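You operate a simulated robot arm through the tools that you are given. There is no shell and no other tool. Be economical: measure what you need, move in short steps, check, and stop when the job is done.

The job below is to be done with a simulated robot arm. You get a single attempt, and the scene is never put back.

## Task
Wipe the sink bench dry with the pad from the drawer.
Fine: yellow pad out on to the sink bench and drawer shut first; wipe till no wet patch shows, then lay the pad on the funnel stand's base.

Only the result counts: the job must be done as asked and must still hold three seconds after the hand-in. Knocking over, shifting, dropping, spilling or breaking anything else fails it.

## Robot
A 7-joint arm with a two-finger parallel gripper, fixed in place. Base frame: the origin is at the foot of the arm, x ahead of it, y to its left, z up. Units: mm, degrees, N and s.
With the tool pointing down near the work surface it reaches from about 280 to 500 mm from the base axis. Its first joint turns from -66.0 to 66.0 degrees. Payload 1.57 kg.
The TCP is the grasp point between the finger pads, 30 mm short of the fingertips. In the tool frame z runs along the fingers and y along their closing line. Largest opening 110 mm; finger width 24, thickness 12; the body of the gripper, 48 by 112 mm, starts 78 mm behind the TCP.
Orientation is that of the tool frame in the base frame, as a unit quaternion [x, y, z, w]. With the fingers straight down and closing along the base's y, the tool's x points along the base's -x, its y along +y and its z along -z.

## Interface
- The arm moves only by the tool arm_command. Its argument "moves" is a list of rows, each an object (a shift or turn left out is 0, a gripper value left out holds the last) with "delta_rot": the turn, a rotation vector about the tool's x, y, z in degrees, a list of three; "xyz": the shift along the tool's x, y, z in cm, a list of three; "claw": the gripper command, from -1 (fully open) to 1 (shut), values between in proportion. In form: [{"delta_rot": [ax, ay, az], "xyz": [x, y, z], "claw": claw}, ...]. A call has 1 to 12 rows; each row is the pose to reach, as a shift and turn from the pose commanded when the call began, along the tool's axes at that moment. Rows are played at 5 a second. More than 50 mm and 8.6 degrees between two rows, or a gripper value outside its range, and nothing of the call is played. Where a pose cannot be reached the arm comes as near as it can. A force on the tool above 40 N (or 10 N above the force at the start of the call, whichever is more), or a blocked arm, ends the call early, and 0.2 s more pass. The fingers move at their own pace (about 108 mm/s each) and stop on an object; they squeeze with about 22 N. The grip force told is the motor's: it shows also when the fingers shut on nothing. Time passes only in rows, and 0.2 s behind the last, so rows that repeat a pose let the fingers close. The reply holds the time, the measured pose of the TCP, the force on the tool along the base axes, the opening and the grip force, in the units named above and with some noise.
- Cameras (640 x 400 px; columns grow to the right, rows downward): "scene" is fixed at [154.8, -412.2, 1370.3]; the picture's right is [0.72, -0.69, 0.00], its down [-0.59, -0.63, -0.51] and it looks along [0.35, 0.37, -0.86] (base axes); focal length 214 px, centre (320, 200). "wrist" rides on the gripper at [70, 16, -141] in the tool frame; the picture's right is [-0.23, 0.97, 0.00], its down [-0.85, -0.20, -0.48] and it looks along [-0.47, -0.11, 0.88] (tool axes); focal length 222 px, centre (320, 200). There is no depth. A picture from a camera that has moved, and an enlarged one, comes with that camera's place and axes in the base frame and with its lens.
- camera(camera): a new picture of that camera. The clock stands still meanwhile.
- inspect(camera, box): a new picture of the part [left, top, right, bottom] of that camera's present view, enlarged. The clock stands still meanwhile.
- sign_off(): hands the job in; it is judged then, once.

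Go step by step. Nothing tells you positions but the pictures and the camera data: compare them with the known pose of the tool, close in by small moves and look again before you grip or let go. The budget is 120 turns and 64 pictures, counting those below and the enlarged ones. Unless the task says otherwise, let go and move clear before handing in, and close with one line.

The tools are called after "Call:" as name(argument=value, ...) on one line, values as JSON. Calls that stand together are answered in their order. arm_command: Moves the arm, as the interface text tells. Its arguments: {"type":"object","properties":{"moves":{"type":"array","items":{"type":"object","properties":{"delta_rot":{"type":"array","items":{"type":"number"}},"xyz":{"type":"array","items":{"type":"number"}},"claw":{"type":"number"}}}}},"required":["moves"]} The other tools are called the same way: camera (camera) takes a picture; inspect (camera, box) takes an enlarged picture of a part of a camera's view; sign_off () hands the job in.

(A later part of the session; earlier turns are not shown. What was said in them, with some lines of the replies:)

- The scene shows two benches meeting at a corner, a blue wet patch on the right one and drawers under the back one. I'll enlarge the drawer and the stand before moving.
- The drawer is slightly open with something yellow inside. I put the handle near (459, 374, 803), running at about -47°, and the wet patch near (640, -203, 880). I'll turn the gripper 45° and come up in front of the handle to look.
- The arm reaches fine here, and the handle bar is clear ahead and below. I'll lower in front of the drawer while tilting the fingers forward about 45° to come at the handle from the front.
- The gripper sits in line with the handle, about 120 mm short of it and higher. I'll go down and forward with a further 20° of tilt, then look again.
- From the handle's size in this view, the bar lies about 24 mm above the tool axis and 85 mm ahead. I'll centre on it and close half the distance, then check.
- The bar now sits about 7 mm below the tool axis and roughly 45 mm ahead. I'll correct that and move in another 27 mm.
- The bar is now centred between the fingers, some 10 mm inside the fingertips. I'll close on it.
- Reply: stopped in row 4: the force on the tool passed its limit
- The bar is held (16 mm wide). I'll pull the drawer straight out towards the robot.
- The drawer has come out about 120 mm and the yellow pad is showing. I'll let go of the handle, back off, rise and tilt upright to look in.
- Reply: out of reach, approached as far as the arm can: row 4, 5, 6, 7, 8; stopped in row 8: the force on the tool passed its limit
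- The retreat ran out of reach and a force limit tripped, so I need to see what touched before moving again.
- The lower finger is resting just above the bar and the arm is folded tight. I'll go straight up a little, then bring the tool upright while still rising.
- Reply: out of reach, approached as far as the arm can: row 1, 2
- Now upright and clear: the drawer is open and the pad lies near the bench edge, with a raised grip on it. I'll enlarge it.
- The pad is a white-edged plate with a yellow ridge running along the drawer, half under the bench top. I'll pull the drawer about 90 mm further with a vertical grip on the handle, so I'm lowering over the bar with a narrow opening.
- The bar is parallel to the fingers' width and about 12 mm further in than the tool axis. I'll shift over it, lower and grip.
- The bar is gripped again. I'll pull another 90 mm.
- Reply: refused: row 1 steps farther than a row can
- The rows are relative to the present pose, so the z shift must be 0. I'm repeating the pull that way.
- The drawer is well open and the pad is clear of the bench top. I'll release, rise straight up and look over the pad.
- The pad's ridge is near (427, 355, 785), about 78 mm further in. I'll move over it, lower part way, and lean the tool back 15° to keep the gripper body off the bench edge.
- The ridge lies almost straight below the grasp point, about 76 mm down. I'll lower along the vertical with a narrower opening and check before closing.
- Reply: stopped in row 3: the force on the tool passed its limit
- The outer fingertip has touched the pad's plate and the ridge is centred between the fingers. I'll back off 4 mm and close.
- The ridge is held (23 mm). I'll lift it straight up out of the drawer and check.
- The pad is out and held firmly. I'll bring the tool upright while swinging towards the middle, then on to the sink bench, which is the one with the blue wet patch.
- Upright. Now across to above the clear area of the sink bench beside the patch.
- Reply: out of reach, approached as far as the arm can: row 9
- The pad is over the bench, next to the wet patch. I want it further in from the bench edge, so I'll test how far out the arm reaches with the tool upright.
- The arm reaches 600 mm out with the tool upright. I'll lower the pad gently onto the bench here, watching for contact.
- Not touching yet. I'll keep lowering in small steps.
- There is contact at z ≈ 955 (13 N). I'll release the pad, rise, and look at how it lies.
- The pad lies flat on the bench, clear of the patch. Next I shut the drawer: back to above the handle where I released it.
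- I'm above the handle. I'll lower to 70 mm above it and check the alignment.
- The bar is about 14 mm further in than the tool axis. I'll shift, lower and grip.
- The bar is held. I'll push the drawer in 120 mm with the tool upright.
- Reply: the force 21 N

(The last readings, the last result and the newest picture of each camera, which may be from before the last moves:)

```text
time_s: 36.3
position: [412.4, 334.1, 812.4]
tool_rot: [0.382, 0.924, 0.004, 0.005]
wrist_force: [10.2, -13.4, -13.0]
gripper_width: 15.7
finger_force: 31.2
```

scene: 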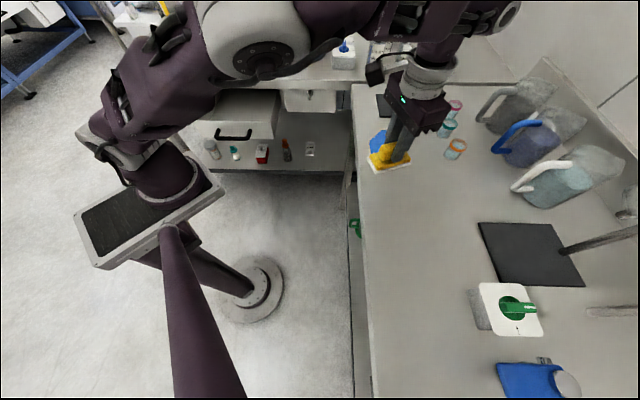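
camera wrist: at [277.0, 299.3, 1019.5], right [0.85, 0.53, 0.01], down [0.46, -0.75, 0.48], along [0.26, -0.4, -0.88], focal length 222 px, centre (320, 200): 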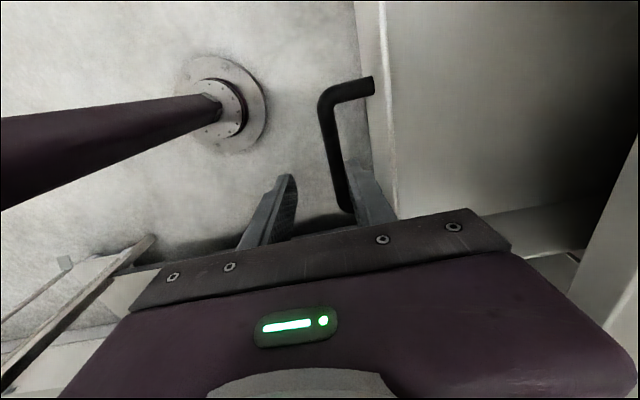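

The drawer has moved 120 mm. There is some side force, so I'll ease 3 mm sideways and tilt the tool back around the bar to get clear of the bench edge for the rest.

Call:
arm_command(moves=[{"xyz": [-0.2, -0.21, 0.01], "delta_rot": [-7.5, 0, 0]}, {"xyz": [-0.3, -0.41, 0.05], "delta_rot": [-15, 0, 0]}, {"xyz": [-0.3, -0.61, 0.12], "delta_rot": [-22.5, 0, 0]}, {"xyz": [-0.3, -0.8, 0.21], "delta_rot": [-30, 0, 0]}, {"xyz": [-0.3, -0.97, 0.33], "delta_rot": [-37.5, 0, 0]}, {"xyz": [-0.3, -1.13, 0.47], "delta_rot": [-45, 0, 0]}, {"xyz": [-0.3, -1.27, 0.63], "delta_rot": [-52.5, 0, 0]}, {"xyz": [-0.3, -1.39, 0.8], "delta_rot": [-60, 0, 0]}])

Call:
camera(camera="wrist")

```text
time_s: 38.1
position: [403.6, 324.7, 805.0]
tool_rot: [0.329, 0.798, 0.467, 0.193]
wrist_force: [-6.4, 9.0, 2.3]
gripper_width: 15.7
finger_force: 31.8
```

```text
22 pictures are left
camera wrist: at [272.8, 292.0, 888.0], right [0.5, 0.18, 0.85], down [0.24, -0.97, 0.06], along [0.83, 0.18, -0.53], focal length 222 px, centre (320, 200)
```

wrist: 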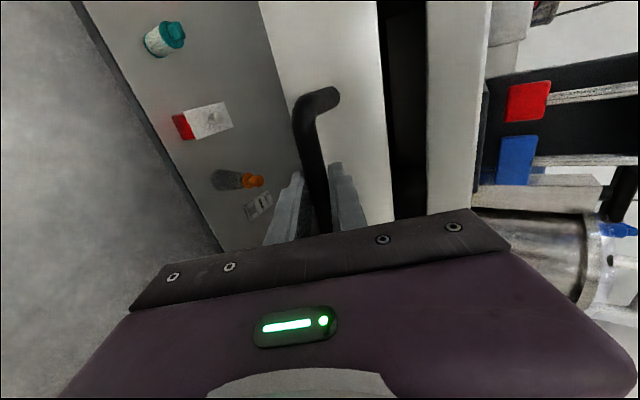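

The tilted grip holds well. I'll push along the drawer's line until it meets its stop.

Call:
arm_command(moves=[{"xyz": [0, 0.75, 1.3]}, {"xyz": [0, 1.5, 2.6]}, {"xyz": [0, 2.25, 3.9]}, {"xyz": [-0.1, 3.0, 5.2]}, {"xyz": [-0.1, 3.5, 6.06]}, {"xyz": [-0.1, 4.0, 6.93]}, {"xyz": [-0.1, 4.4, 7.62]}, {"xyz": [-0.1, 4.8, 8.3]}])

Call:
inspect(camera="scene", box=[180, 50, 330, 150])

```text
time_s: 39.9
position: [470.2, 389.6, 803.9]
tool_rot: [0.329, 0.8, 0.464, 0.192]
wrist_force: [-27.4, -8.6, -5.2]
gripper_width: 16.2
finger_force: 31.0
```

```text
4.00 times, centred on (255, 100) of scene
camera zoom: at [154.3, -412.4, 1370.3], right [0.72, -0.69, 0.0], down [-0.59, -0.63, -0.51], along [0.35, 0.37, -0.86], focal length 858 px, centre (580, 600)
```

zoom: 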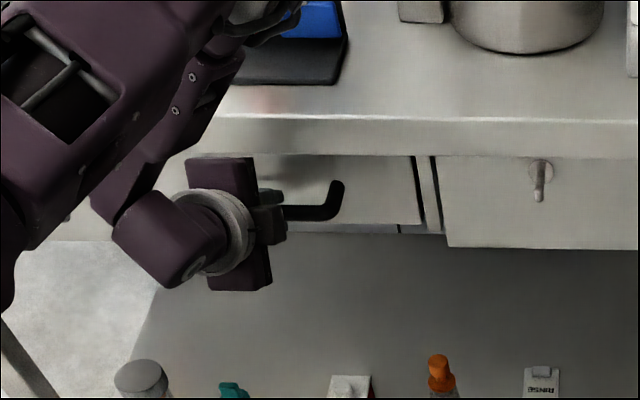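

The drawer looks almost or fully in, with about 27 N pushing back. I'll push a little more to see whether it is at its stop.

Call:
arm_command(moves=[{"xyz": [-0.1, 0.2, 0.35]}, {"xyz": [-0.1, 0.4, 0.7]}, {"xyz": [-0.1, 0.6, 1.05]}])

Call:
camera(camera="wrist")

```text
time_s: 40.5
position: [474.2, 391.3, 802.6]
tool_rot: [0.331, 0.801, 0.461, 0.19]
wrist_force: [-5.8, -6.1, 5.0]
gripper_width: 15.5
finger_force: 31.3
stopped in row 2: the force on the tool passed its limit (the readings are from after the stop); the commanded pose is now the measured one
```

```text
20 pictures are left
camera wrist: at [344.8, 360.3, 886.8], right [0.51, 0.19, 0.84], down [0.24, -0.97, 0.07], along [0.83, 0.17, -0.53], focal length 222 px, centre (320, 200)
```

wrist: 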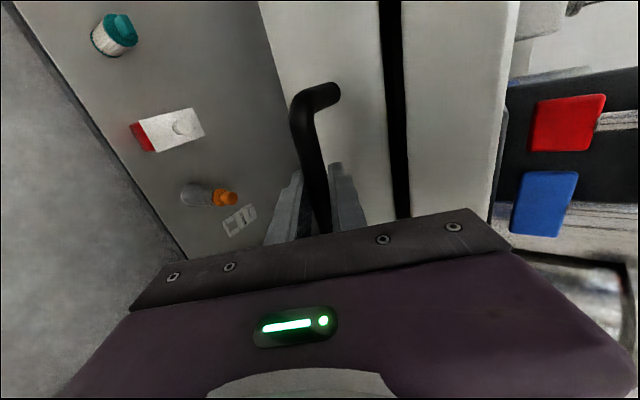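

The force limit stopped it: the drawer is at its stop. I'll open, back straight off along the fingers, then rise and tilt upright.

Call:
arm_command(moves=[{"xyz": [0, 0, 0], "claw": 0.25}, {"xyz": [0, 0, 0], "claw": 0.25}, {"xyz": [0, 0, -2]}, {"xyz": [0, 0, -5]}, {"xyz": [0, 1, -8]}, {"xyz": [0, 4, -10], "delta_rot": [8, 0, 0]}, {"xyz": [0, 7, -12], "delta_rot": [16, 0, 0]}, {"xyz": [0, 10, -14], "delta_rot": [24, 0, 0]}, {"xyz": [0, 13, -15.5], "delta_rot": [32, 0, 0]}, {"xyz": [0, 16, -17], "delta_rot": [40, 0, 0]}, {"xyz": [0, 18, -18], "delta_rot": [48, 0, 0]}, {"xyz": [0, 20, -19], "delta_rot": [55, 0, 0]}])

Call:
inspect(camera="scene", box=[180, 50, 330, 150])

```text
time_s: 43.0
position: [429.7, 348.1, 1071.7]
tool_rot: [0.381, 0.924, 0.039, 0.016]
wrist_force: [0.0, 0.5, -0.3]
gripper_width: 41.6
finger_force: 0.1
out of reach, approached as far as the arm can: row 9
```

```text
4.00 times, centred on (255, 100) of scene
camera zoom: at [154.8, -412.2, 1370.3], right [0.72, -0.69, 0.0], down [-0.59, -0.63, -0.51], along [0.35, 0.37, -0.86], focal length 858 px, centre (580, 600)
```

zoom: 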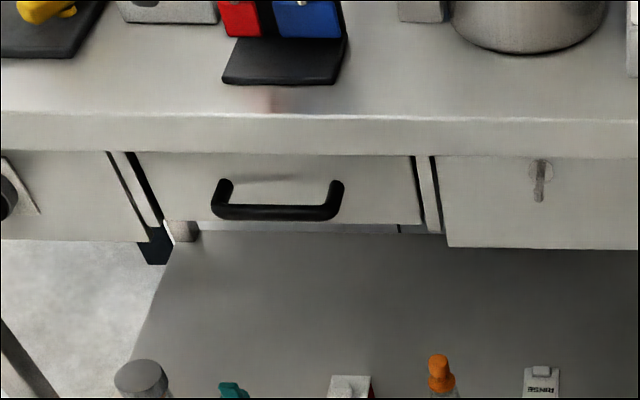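

The drawer is shut, flush with its neighbours. Now back towards the pad, first to the middle.

Call:
arm_command(moves=[{"xyz": [-3.5, -3.1, -0.3], "delta_rot": [0.7, 0, 0]}, {"xyz": [-7.0, -6.2, -0.5], "delta_rot": [1.4, 0, 0]}, {"xyz": [-10.5, -9.3, -0.8], "delta_rot": [2.1, 0, 0]}, {"xyz": [-14, -12.4, -1.0], "delta_rot": [2.7, 0, 0]}, {"xyz": [-17.6, -15.5, -1.3], "delta_rot": [3.4, 0, 0]}, {"xyz": [-21.1, -18.6, -1.6], "delta_rot": [4.1, 0, 0]}, {"xyz": [-24.6, -21.7, -1.8], "delta_rot": [4.8, 0, 0]}])

```text
time_s: 44.6
position: [451.5, 19.6, 1068.1]
tool_rot: [0.381, 0.924, 0.001, 0.002]
wrist_force: [0.6, -0.3, 0.0]
gripper_width: 41.1
finger_force: 0.1
```

Call:
arm_command(moves=[{"xyz": [-3.4, -2.2, 0.8], "delta_rot": [0, 0, -2.5], "claw": 0}, {"xyz": [-6.8, -4.4, 1.6], "delta_rot": [0, 0, -5]}, {"xyz": [-10.3, -6.5, 2.4], "delta_rot": [0, 0, -7.5]}, {"xyz": [-13.7, -8.7, 3.2], "delta_rot": [0, 0, -10]}, {"xyz": [-17.1, -10.9, 4.0], "delta_rot": [0, 0, -12.5]}, {"xyz": [-20.5, -13.1, 4.7], "delta_rot": [0, 0, -15]}, {"xyz": [-24, -15.2, 5.5], "delta_rot": [0, 0, -17.5]}, {"xyz": [-27.4, -17.4, 6.3], "delta_rot": [0, 0, -20]}])

Call:
camera(camera="wrist")

```text
time_s: 46.5
position: [522.3, -295.3, 1006.6]
tool_rot: [0.215, 0.977, 0.001, 0.001]
wrist_force: [-0.2, -1.0, -0.9]
gripper_width: 55.2
finger_force: 0.0
```

```text
18 pictures are left
camera wrist: at [465.4, -251.2, 1147.5], right [0.61, 0.79, 0.0], down [0.69, -0.54, 0.48], along [0.38, -0.29, -0.88], focal length 222 px, centre (320, 200)
```

wrist: 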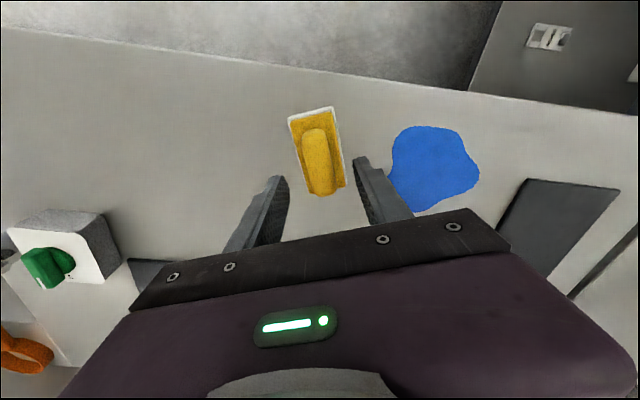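

The pad lies as I left it, and the patch spans roughly 60–165 mm to the left of it and the same distance out or further. I'll go down and regrip the ridge.

Call:
arm_command(moves=[{"xyz": [-0.1, -0.1, 2]}, {"xyz": [-0.2, -0.1, 4]}, {"xyz": [-0.2, -0.1, 5.0]}, {"xyz": [-0.2, -0.1, 5.0], "claw": 1}, {"xyz": [-0.2, -0.1, 5.0], "claw": 1}])

```text
time_s: 47.6
position: [523.4, -299.7, 956.6]
tool_rot: [0.216, 0.976, 0.001, 0.001]
wrist_force: [0.4, 0.5, 1.0]
gripper_width: 23.0
finger_force: 22.1
```

The pad is gripped. I'll lift it 20 mm and test the reach over the far side of the patch.

Call:
arm_command(moves=[{"xyz": [0, 0, -2]}, {"xyz": [-2, 3, -2]}, {"xyz": [-4, 6, -2]}, {"xyz": [-6, 9, -2]}, {"xyz": [-8, 12, -2]}])

```text
time_s: 48.9
position: [639.0, -210.0, 976.6]
tool_rot: [0.215, 0.977, 0.001, 0.001]
wrist_force: [0.0, 1.4, -0.4]
gripper_width: 23.4
finger_force: 22.2
out of reach, approached as far as the arm can: row 5
```

The upright reach ends at about 673 mm from the axis, which just covers the patch. I'll set the pad down beside the patch with light pressure and sweep across it along the far band.

Call:
arm_command(moves=[{"xyz": [2.6, -2, 0]}, {"xyz": [2.6, -4.8, 0]}, {"xyz": [2.6, -4.8, 1.5]}, {"xyz": [2.6, -4.8, 2.2]}, {"xyz": [2.6, -2.8, 2.2]}, {"xyz": [2.6, -0.8, 2.2]}, {"xyz": [2.6, 1.2, 2.2]}, {"xyz": [2.6, 3.2, 2.2]}, {"xyz": [2.6, 5.2, 2.2]}, {"xyz": [2.6, 7.2, 2.2]}, {"xyz": [4.2, 7.2, 2.2]}, {"xyz": [5.8, 7.2, 2.2]}])

Call:
camera(camera="wrist")

```text
time_s: 51.5
position: [617.3, -119.0, 955.0]
tool_rot: [0.215, 0.977, 0.0, 0.001]
wrist_force: [-0.5, 0.8, -0.1]
gripper_width: 23.4
finger_force: 22.5
```

```text
17 pictures are left
camera wrist: at [559.8, -75.0, 1095.6], right [0.62, 0.79, 0.0], down [0.69, -0.54, 0.48], along [0.38, -0.29, -0.88], focal length 222 px, centre (320, 200)
```

wrist: 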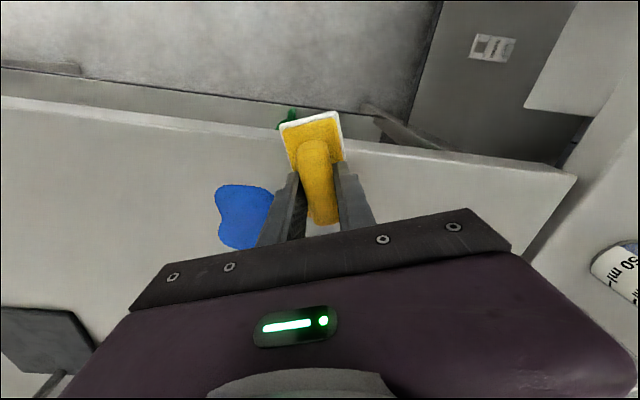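

The pad was skimming without pressure (about 0 N), so I'll lower it 4 mm and sweep back over the patch with contact, then start the outer band.

Call:
arm_command(moves=[{"xyz": [-2.5, 0, 0.2]}, {"xyz": [-2.5, -1.5, 0.4]}, {"xyz": [-2.5, -3.5, 0.4]}, {"xyz": [-2.5, -5.5, 0.4]}, {"xyz": [-2.5, -7.5, 0.4]}, {"xyz": [-2.5, -9.5, 0.4]}, {"xyz": [-2.5, -11.5, 0.4]}, {"xyz": [-2.5, -13.5, 0.4]}, {"xyz": [-4, -13.5, 0.4]}, {"xyz": [-5.3, -13.5, 0.4]}, {"xyz": [-5.3, -11.5, 0.4]}, {"xyz": [-5.3, -9.5, 0.4]}])

Call:
inspect(camera="scene", box=[340, 70, 490, 190])

```text
time_s: 54.0
position: [622.5, -230.2, 949.2]
tool_rot: [0.216, 0.976, -0.001, 0.002]
wrist_force: [-3.0, -7.9, 18.1]
gripper_width: 23.5
finger_force: 21.3
out of reach, approached as far as the arm can: row 10
```

```text
3.33 times, centred on (415, 130) of scene
camera zoom: at [154.4, -412.3, 1370.3], right [0.72, -0.69, 0.0], down [-0.59, -0.63, -0.51], along [0.35, 0.37, -0.86], focal length 715 px, centre (3, 433)
```

zoom: 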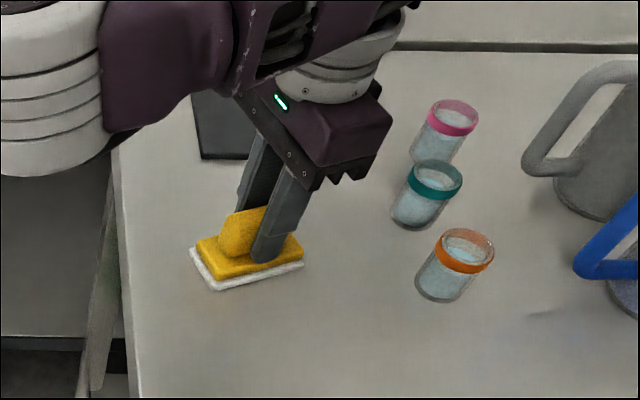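

Contact is good at 18 N and the visible part of the patch is gone. I'll carry on along the outer band.

Call:
arm_command(moves=[{"xyz": [0, 2, 0]}, {"xyz": [0, 4, 0]}, {"xyz": [0.3, 6, 0]}, {"xyz": [0.8, 8, 0]}, {"xyz": [1.5, 9.5, 0]}, {"xyz": [4, 9.5, 0]}, {"xyz": [5, 8, -0.2]}, {"xyz": [5, 6, -0.2]}, {"xyz": [5, 4, -0.2]}, {"xyz": [5, 2, -0.2]}, {"xyz": [5, 0, -0.2]}, {"xyz": [5, -4, -0.2]}])

Call:
camera(camera="wrist")

```text
time_s: 56.6
position: [561.0, -247.0, 952.7]
tool_rot: [0.215, 0.977, 0.0, 0.001]
wrist_force: [0.3, -0.4, -0.9]
gripper_width: 23.6
finger_force: 22.0
```

```text
15 pictures are left
camera wrist: at [505.5, -203.4, 1093.2], right [0.61, 0.79, 0.0], down [0.69, -0.54, 0.48], along [0.38, -0.29, -0.88], focal length 222 px, centre (320, 200)
```

wrist: 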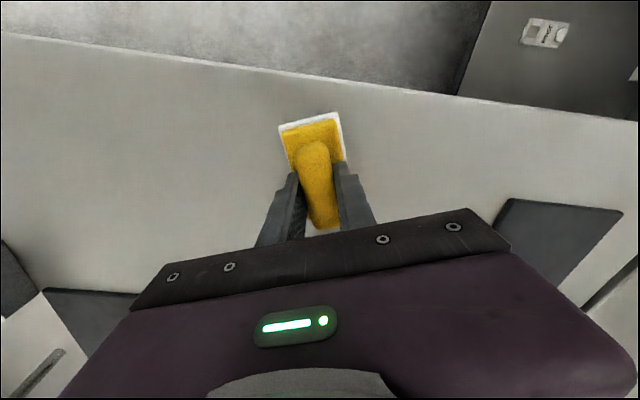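

No blue shows in this view. I'll lift and back off a little to check the whole bench.

Call:
arm_command(moves=[{"xyz": [0, 0, -3]}, {"xyz": [2, 0, -7]}, {"xyz": [5, 0, -11]}, {"xyz": [8, 0, -14]}])

Call:
camera(camera="wrist")

Call:
camera(camera="scene")

```text
time_s: 57.6
position: [487.5, -210.3, 1090.8]
tool_rot: [0.216, 0.976, 0.0, 0.001]
wrist_force: [-0.3, 0.9, -0.5]
gripper_width: 23.5
finger_force: 21.5
```

```text
14 pictures are left
camera wrist: at [431.3, -166.2, 1231.4], right [0.62, 0.79, 0.0], down [0.69, -0.54, 0.48], along [0.38, -0.29, -0.88], focal length 222 px, centre (320, 200)
```

wrist: 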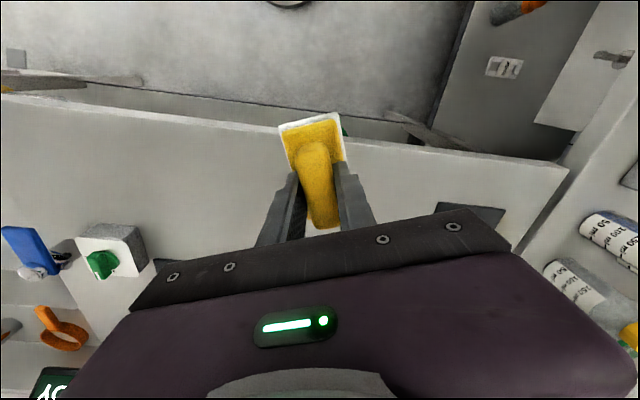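

```text
13 pictures are left
```

scene: 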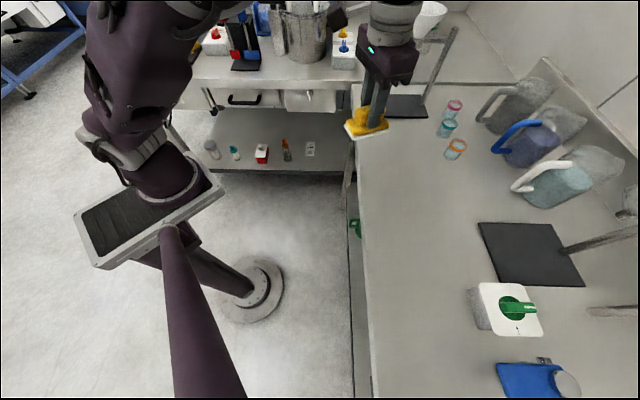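

The wet patch is gone in both views and the drawer is still shut. The funnel stand's base is about 780 mm out, beyond upright reach and below the funnel, so I'll set the pad down on the dry bench and regrip it with the tool tilted outward.

Call:
arm_command(moves=[{"xyz": [-3, 0, 4]}, {"xyz": [-6, 0, 8]}, {"xyz": [-8, 0, 11.5]}, {"xyz": [-8, 0, 13.2]}, {"xyz": [-8, 0, 14.1]}, {"xyz": [-8, 0, 14.1], "claw": 0}, {"xyz": [-8, 0, 14.1], "claw": 0}, {"xyz": [-8, 0, 11]}, {"xyz": [-8, 0, 7.5]}])

Call:
camera(camera="wrist")

```text
time_s: 59.6
position: [560.2, -244.9, 1017.8]
tool_rot: [0.215, 0.977, 0.001, 0.001]
wrist_force: [-0.7, -1.0, 0.1]
gripper_width: 55.3
finger_force: 0.0
```

```text
12 pictures are left
camera wrist: at [504.6, -200.8, 1159.6], right [0.62, 0.79, 0.0], down [0.69, -0.54, 0.48], along [0.38, -0.29, -0.88], focal length 222 px, centre (320, 200)
```

wrist: 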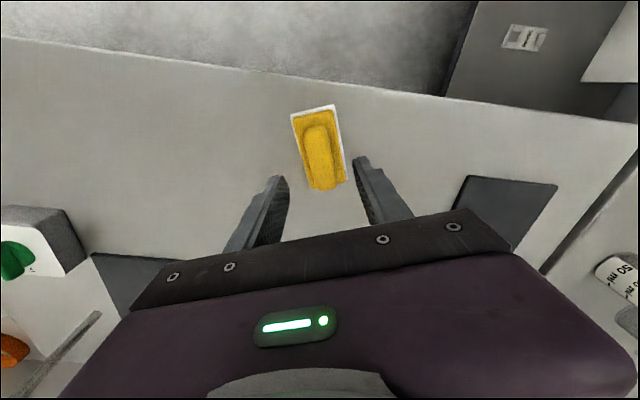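

The bench is clean and the pad lies straight. I'll tilt the tool 45° outward above it and come most of the way down.

Call:
arm_command(moves=[{"xyz": [0.3, 0, 0], "delta_rot": [0, -7.5, 0]}, {"xyz": [0.6, 0, 0], "delta_rot": [0, -15, 0]}, {"xyz": [0.9, 0, 0], "delta_rot": [0, -22.5, 0]}, {"xyz": [1.2, 0, 0], "delta_rot": [0, -30, 0]}, {"xyz": [1.5, 0, 0], "delta_rot": [0, -37.5, 0]}, {"xyz": [1.8, 0, 0.5], "delta_rot": [0, -45, 0]}, {"xyz": [1.8, 0, 3], "delta_rot": [0, -45, 0]}])

Call:
camera(camera="wrist")

```text
time_s: 61.2
position: [546.0, -236.4, 986.5]
tool_rot: [0.198, 0.902, -0.082, 0.374]
wrist_force: [-0.2, -0.5, -0.3]
gripper_width: 54.9
finger_force: 0.1
out of reach, approached as far as the arm can: row 6
```

```text
11 pictures are left
camera wrist: at [416.9, -158.2, 1036.1], right [0.55, 0.82, 0.16], down [0.16, -0.29, 0.94], along [0.82, -0.5, -0.29], focal length 222 px, centre (320, 200)
```

wrist: 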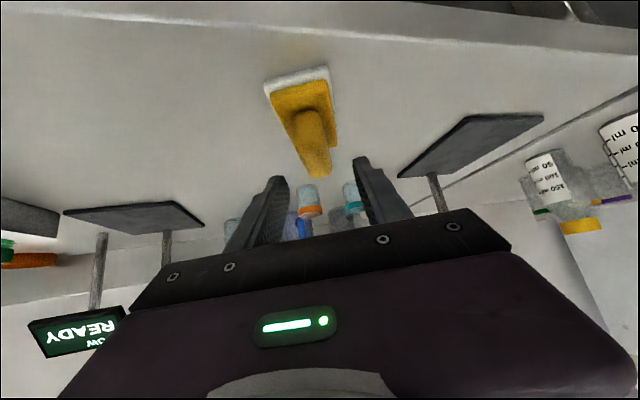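

The tilt is 45° and the fingers straddle the ridge line. I'll go straight down 32 mm and grip.

Call:
arm_command(moves=[{"xyz": [0.8, -0.2, 0.8]}, {"xyz": [1.6, -0.2, 1.6]}, {"xyz": [2.2, -0.2, 2.2]}, {"xyz": [2.2, -0.2, 2.2], "claw": 1}, {"xyz": [2.2, -0.2, 2.2], "claw": 1}, {"xyz": [2.2, -0.2, 2.2], "claw": 1}])

Call:
inspect(camera="scene", box=[340, 70, 490, 190])

```text
time_s: 62.6
position: [544.0, -239.5, 955.0]
tool_rot: [0.2, 0.902, -0.083, 0.374]
wrist_force: [-0.3, -0.2, 0.1]
gripper_width: 23.7
finger_force: 21.9
```

```text
3.33 times, centred on (415, 130) of scene
camera zoom: at [154.8, -412.2, 1370.3], right [0.72, -0.69, 0.0], down [-0.59, -0.63, -0.51], along [0.35, 0.37, -0.86], focal length 715 px, centre (3, 433)
```

zoom: 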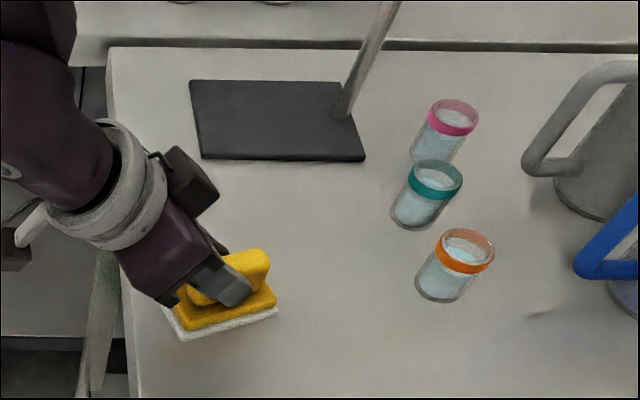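

The pad is gripped at 45°. The stand's base is centred near (799, -132), so I'll lift 40 mm and carry the pad over the base's near-left part, turning it to point radially.

Call:
arm_command(moves=[{"xyz": [-1.4, 0, -1.4]}, {"xyz": [-2.83, 0, -2.83]}, {"xyz": [-4.26, 2.89, -1.4], "delta_rot": [-1.5, 0, -1.5]}, {"xyz": [-5.7, 5.77, 0.04], "delta_rot": [-3, 0, -3]}, {"xyz": [-7.13, 8.66, 1.47], "delta_rot": [-4.5, 0, -4.5]}, {"xyz": [-8.57, 11.54, 2.91], "delta_rot": [-6.1, 0, -6.1]}, {"xyz": [-10, 14.43, 4.34], "delta_rot": [-7.6, 0, -7.6]}])

Call:
inspect(camera="scene", box=[340, 0, 490, 150])

```text
time_s: 64.2
position: [697.5, -149.3, 995.9]
tool_rot: [0.115, 0.916, -0.047, 0.381]
wrist_force: [0.0, 0.8, -0.3]
gripper_width: 23.4
finger_force: 21.2
```

```text
2.67 times, centred on (415, 75) of scene
camera zoom: at [154.8, -412.2, 1370.3], right [0.72, -0.69, 0.0], down [-0.59, -0.63, -0.51], along [0.35, 0.37, -0.86], focal length 572 px, centre (67, 533)
```

zoom: 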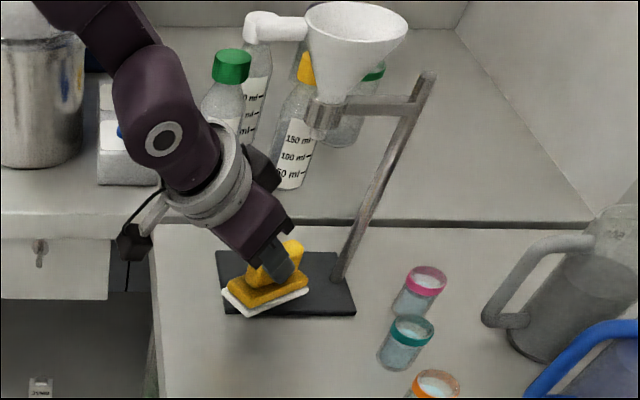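

Reach is fine at this tilt and the funnel is well clear. I'll do the last 69 mm at this height and check again.

Call:
arm_command(moves=[{"xyz": [-1.2, 1.6, 1.2], "delta_rot": [-1.1, 0, -1.1]}, {"xyz": [-2.4, 3.2, 2.4], "delta_rot": [-2.1, 0, -2.1]}, {"xyz": [-3.5, 4.8, 3.5], "delta_rot": [-3.2, 0, -3.2]}])

Call:
inspect(camera="scene", box=[340, 0, 490, 150])

Call:
camera(camera="wrist")

```text
time_s: 65.0
position: [755.5, -116.1, 996.4]
tool_rot: [0.077, 0.92, -0.032, 0.382]
wrist_force: [0.0, 0.2, -1.0]
gripper_width: 23.7
finger_force: 21.9
```

```text
2.67 times, centred on (415, 75) of scene
camera zoom: at [154.8, -412.2, 1370.3], right [0.72, -0.69, 0.0], down [-0.59, -0.63, -0.51], along [0.35, 0.37, -0.86], focal length 572 px, centre (67, 533)
```

zoom: 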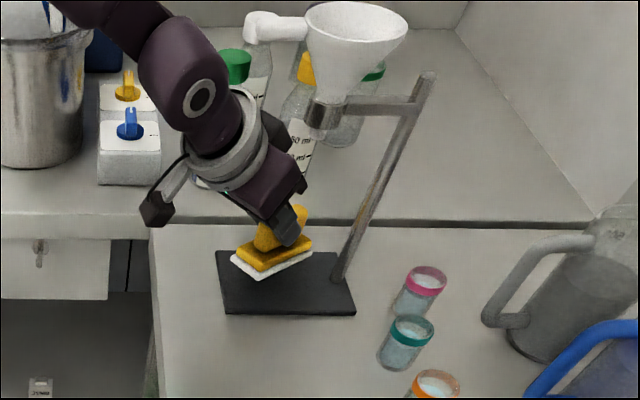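

```text
7 pictures are left
camera wrist: at [611.8, -75.5, 1046.1], right [0.32, 0.93, 0.16], down [0.23, -0.24, 0.94], along [0.92, -0.27, -0.29], focal length 222 px, centre (320, 200)
```

wrist: 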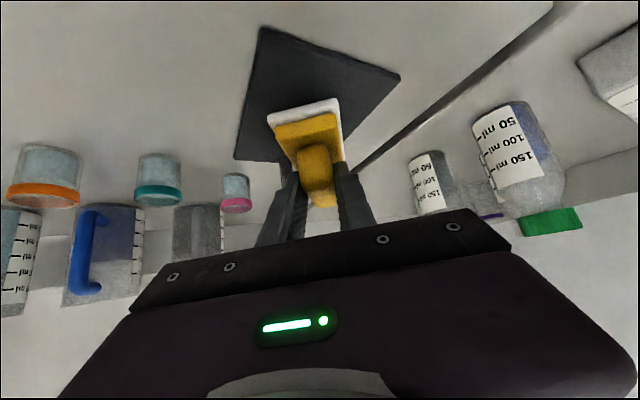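

The pad hangs over the base, slightly to its near-left. I'll shift about 20 mm towards its centre and lower carefully.

Call:
arm_command(moves=[{"xyz": [-1.47, -0.3, 1.47]}, {"xyz": [-0.76, -0.3, 2.18]}, {"xyz": [-0.06, -0.3, 2.88]}, {"xyz": [0.23, -0.3, 3.17]}, {"xyz": [0.44, -0.3, 3.38]}])

```text
time_s: 66.2
position: [776.6, -122.6, 970.1]
tool_rot: [0.078, 0.92, -0.033, 0.383]
wrist_force: [-0.2, -0.2, -1.1]
gripper_width: 23.6
finger_force: 22.2
```

Not touching yet at z ≈ 970. I'll keep lowering by 3 mm steps.

Call:
arm_command(moves=[{"xyz": [0.21, 0, 0.21]}, {"xyz": [0.42, 0, 0.42]}])

Call:
inspect(camera="scene", box=[380, 70, 460, 130])

```text
time_s: 66.8
position: [778.0, -122.5, 963.2]
tool_rot: [0.077, 0.92, -0.031, 0.383]
wrist_force: [-2.5, -0.2, 2.9]
gripper_width: 23.9
finger_force: 21.7
```

```text
6.67 times, centred on (420, 100) of scene
camera zoom: at [154.7, -412.2, 1370.3], right [0.72, -0.69, 0.0], down [-0.59, -0.63, -0.51], along [0.35, 0.37, -0.86], focal length 1430 px, centre (-347, 867)
```

zoom: 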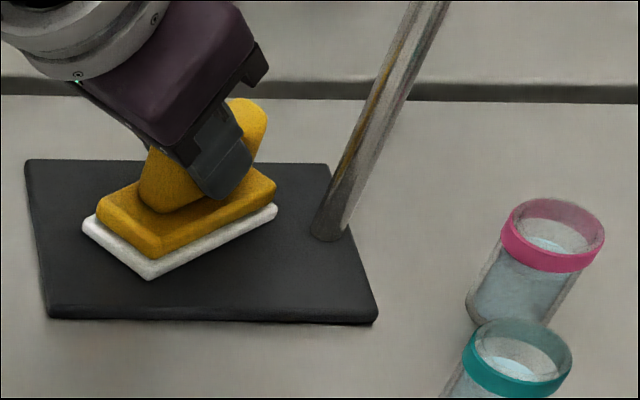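

The pad is just touching and lies wholly on the base, well clear of the pole. I'll ease down 1 mm, release and back off along the fingers.

Call:
arm_command(moves=[{"xyz": [0.08, 0, 0.08]}, {"xyz": [0.08, 0, 0.08], "claw": 0}, {"xyz": [0.08, 0, 0.08], "claw": 0}, {"xyz": [0, 0, -2]}, {"xyz": [0, 0, -5]}, {"xyz": [0, 0, -9]}, {"xyz": [0, 0, -13]}, {"xyz": [-1, 0, -17]}, {"xyz": [-2, 0, -21]}])

Call:
camera(camera="scene")

Call:
inspect(camera="scene", box=[350, 0, 500, 180])

```text
time_s: 68.8
position: [644.5, -100.6, 1126.2]
tool_rot: [0.077, 0.921, -0.032, 0.382]
wrist_force: [-0.3, 0.8, -0.5]
gripper_width: 55.0
finger_force: 0.0
```

```text
5 pictures are left
```

scene: 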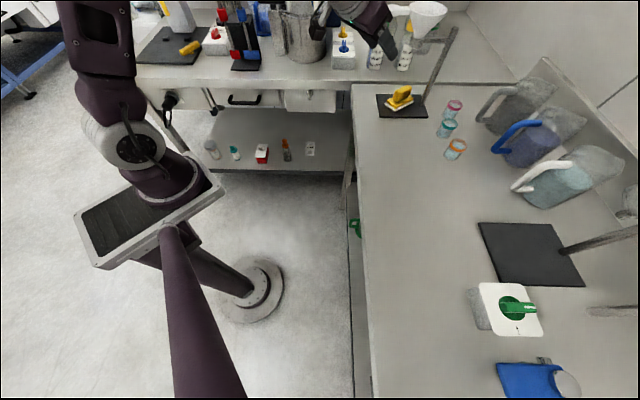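

```text
2.22 times, centred on (425, 90) of scene
camera zoom: at [154.8, -412.2, 1370.3], right [0.72, -0.69, 0.0], down [-0.59, -0.63, -0.51], along [0.35, 0.37, -0.86], focal length 477 px, centre (87, 444)
```

zoom: 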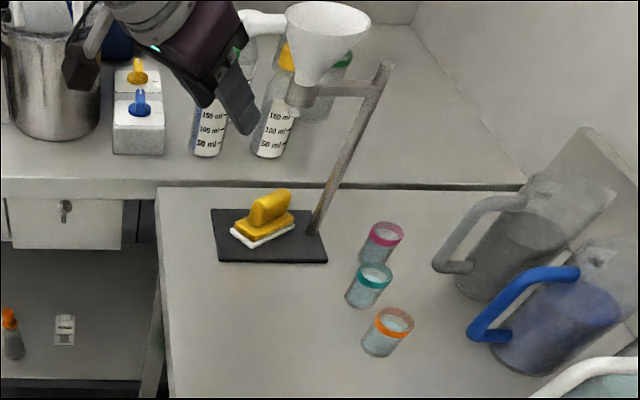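

The pad lies on the stand's base, the bench shows no wet patch and the arm is clear. I'll take one last look at the drawer.

Call:
inspect(camera="scene", box=[180, 60, 330, 140])

```text
4.27 times, centred on (255, 100) of scene
camera zoom: at [154.8, -412.2, 1370.3], right [0.72, -0.69, 0.0], down [-0.59, -0.63, -0.51], along [0.35, 0.37, -0.86], focal length 915 px, centre (597, 627)
```

zoom: 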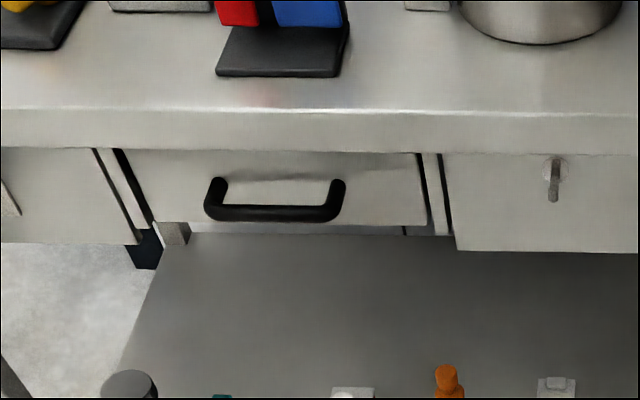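

The drawer is shut, the bench is dry, and the pad rests on the funnel stand's base with the gripper clear, so I'm handing in.

Call:
sign_off()

```text
The job is handed in.
```

The drawer is shut, no wet patch shows on the sink bench, and the yellow pad lies on the funnel stand's base; I've handed the job in.
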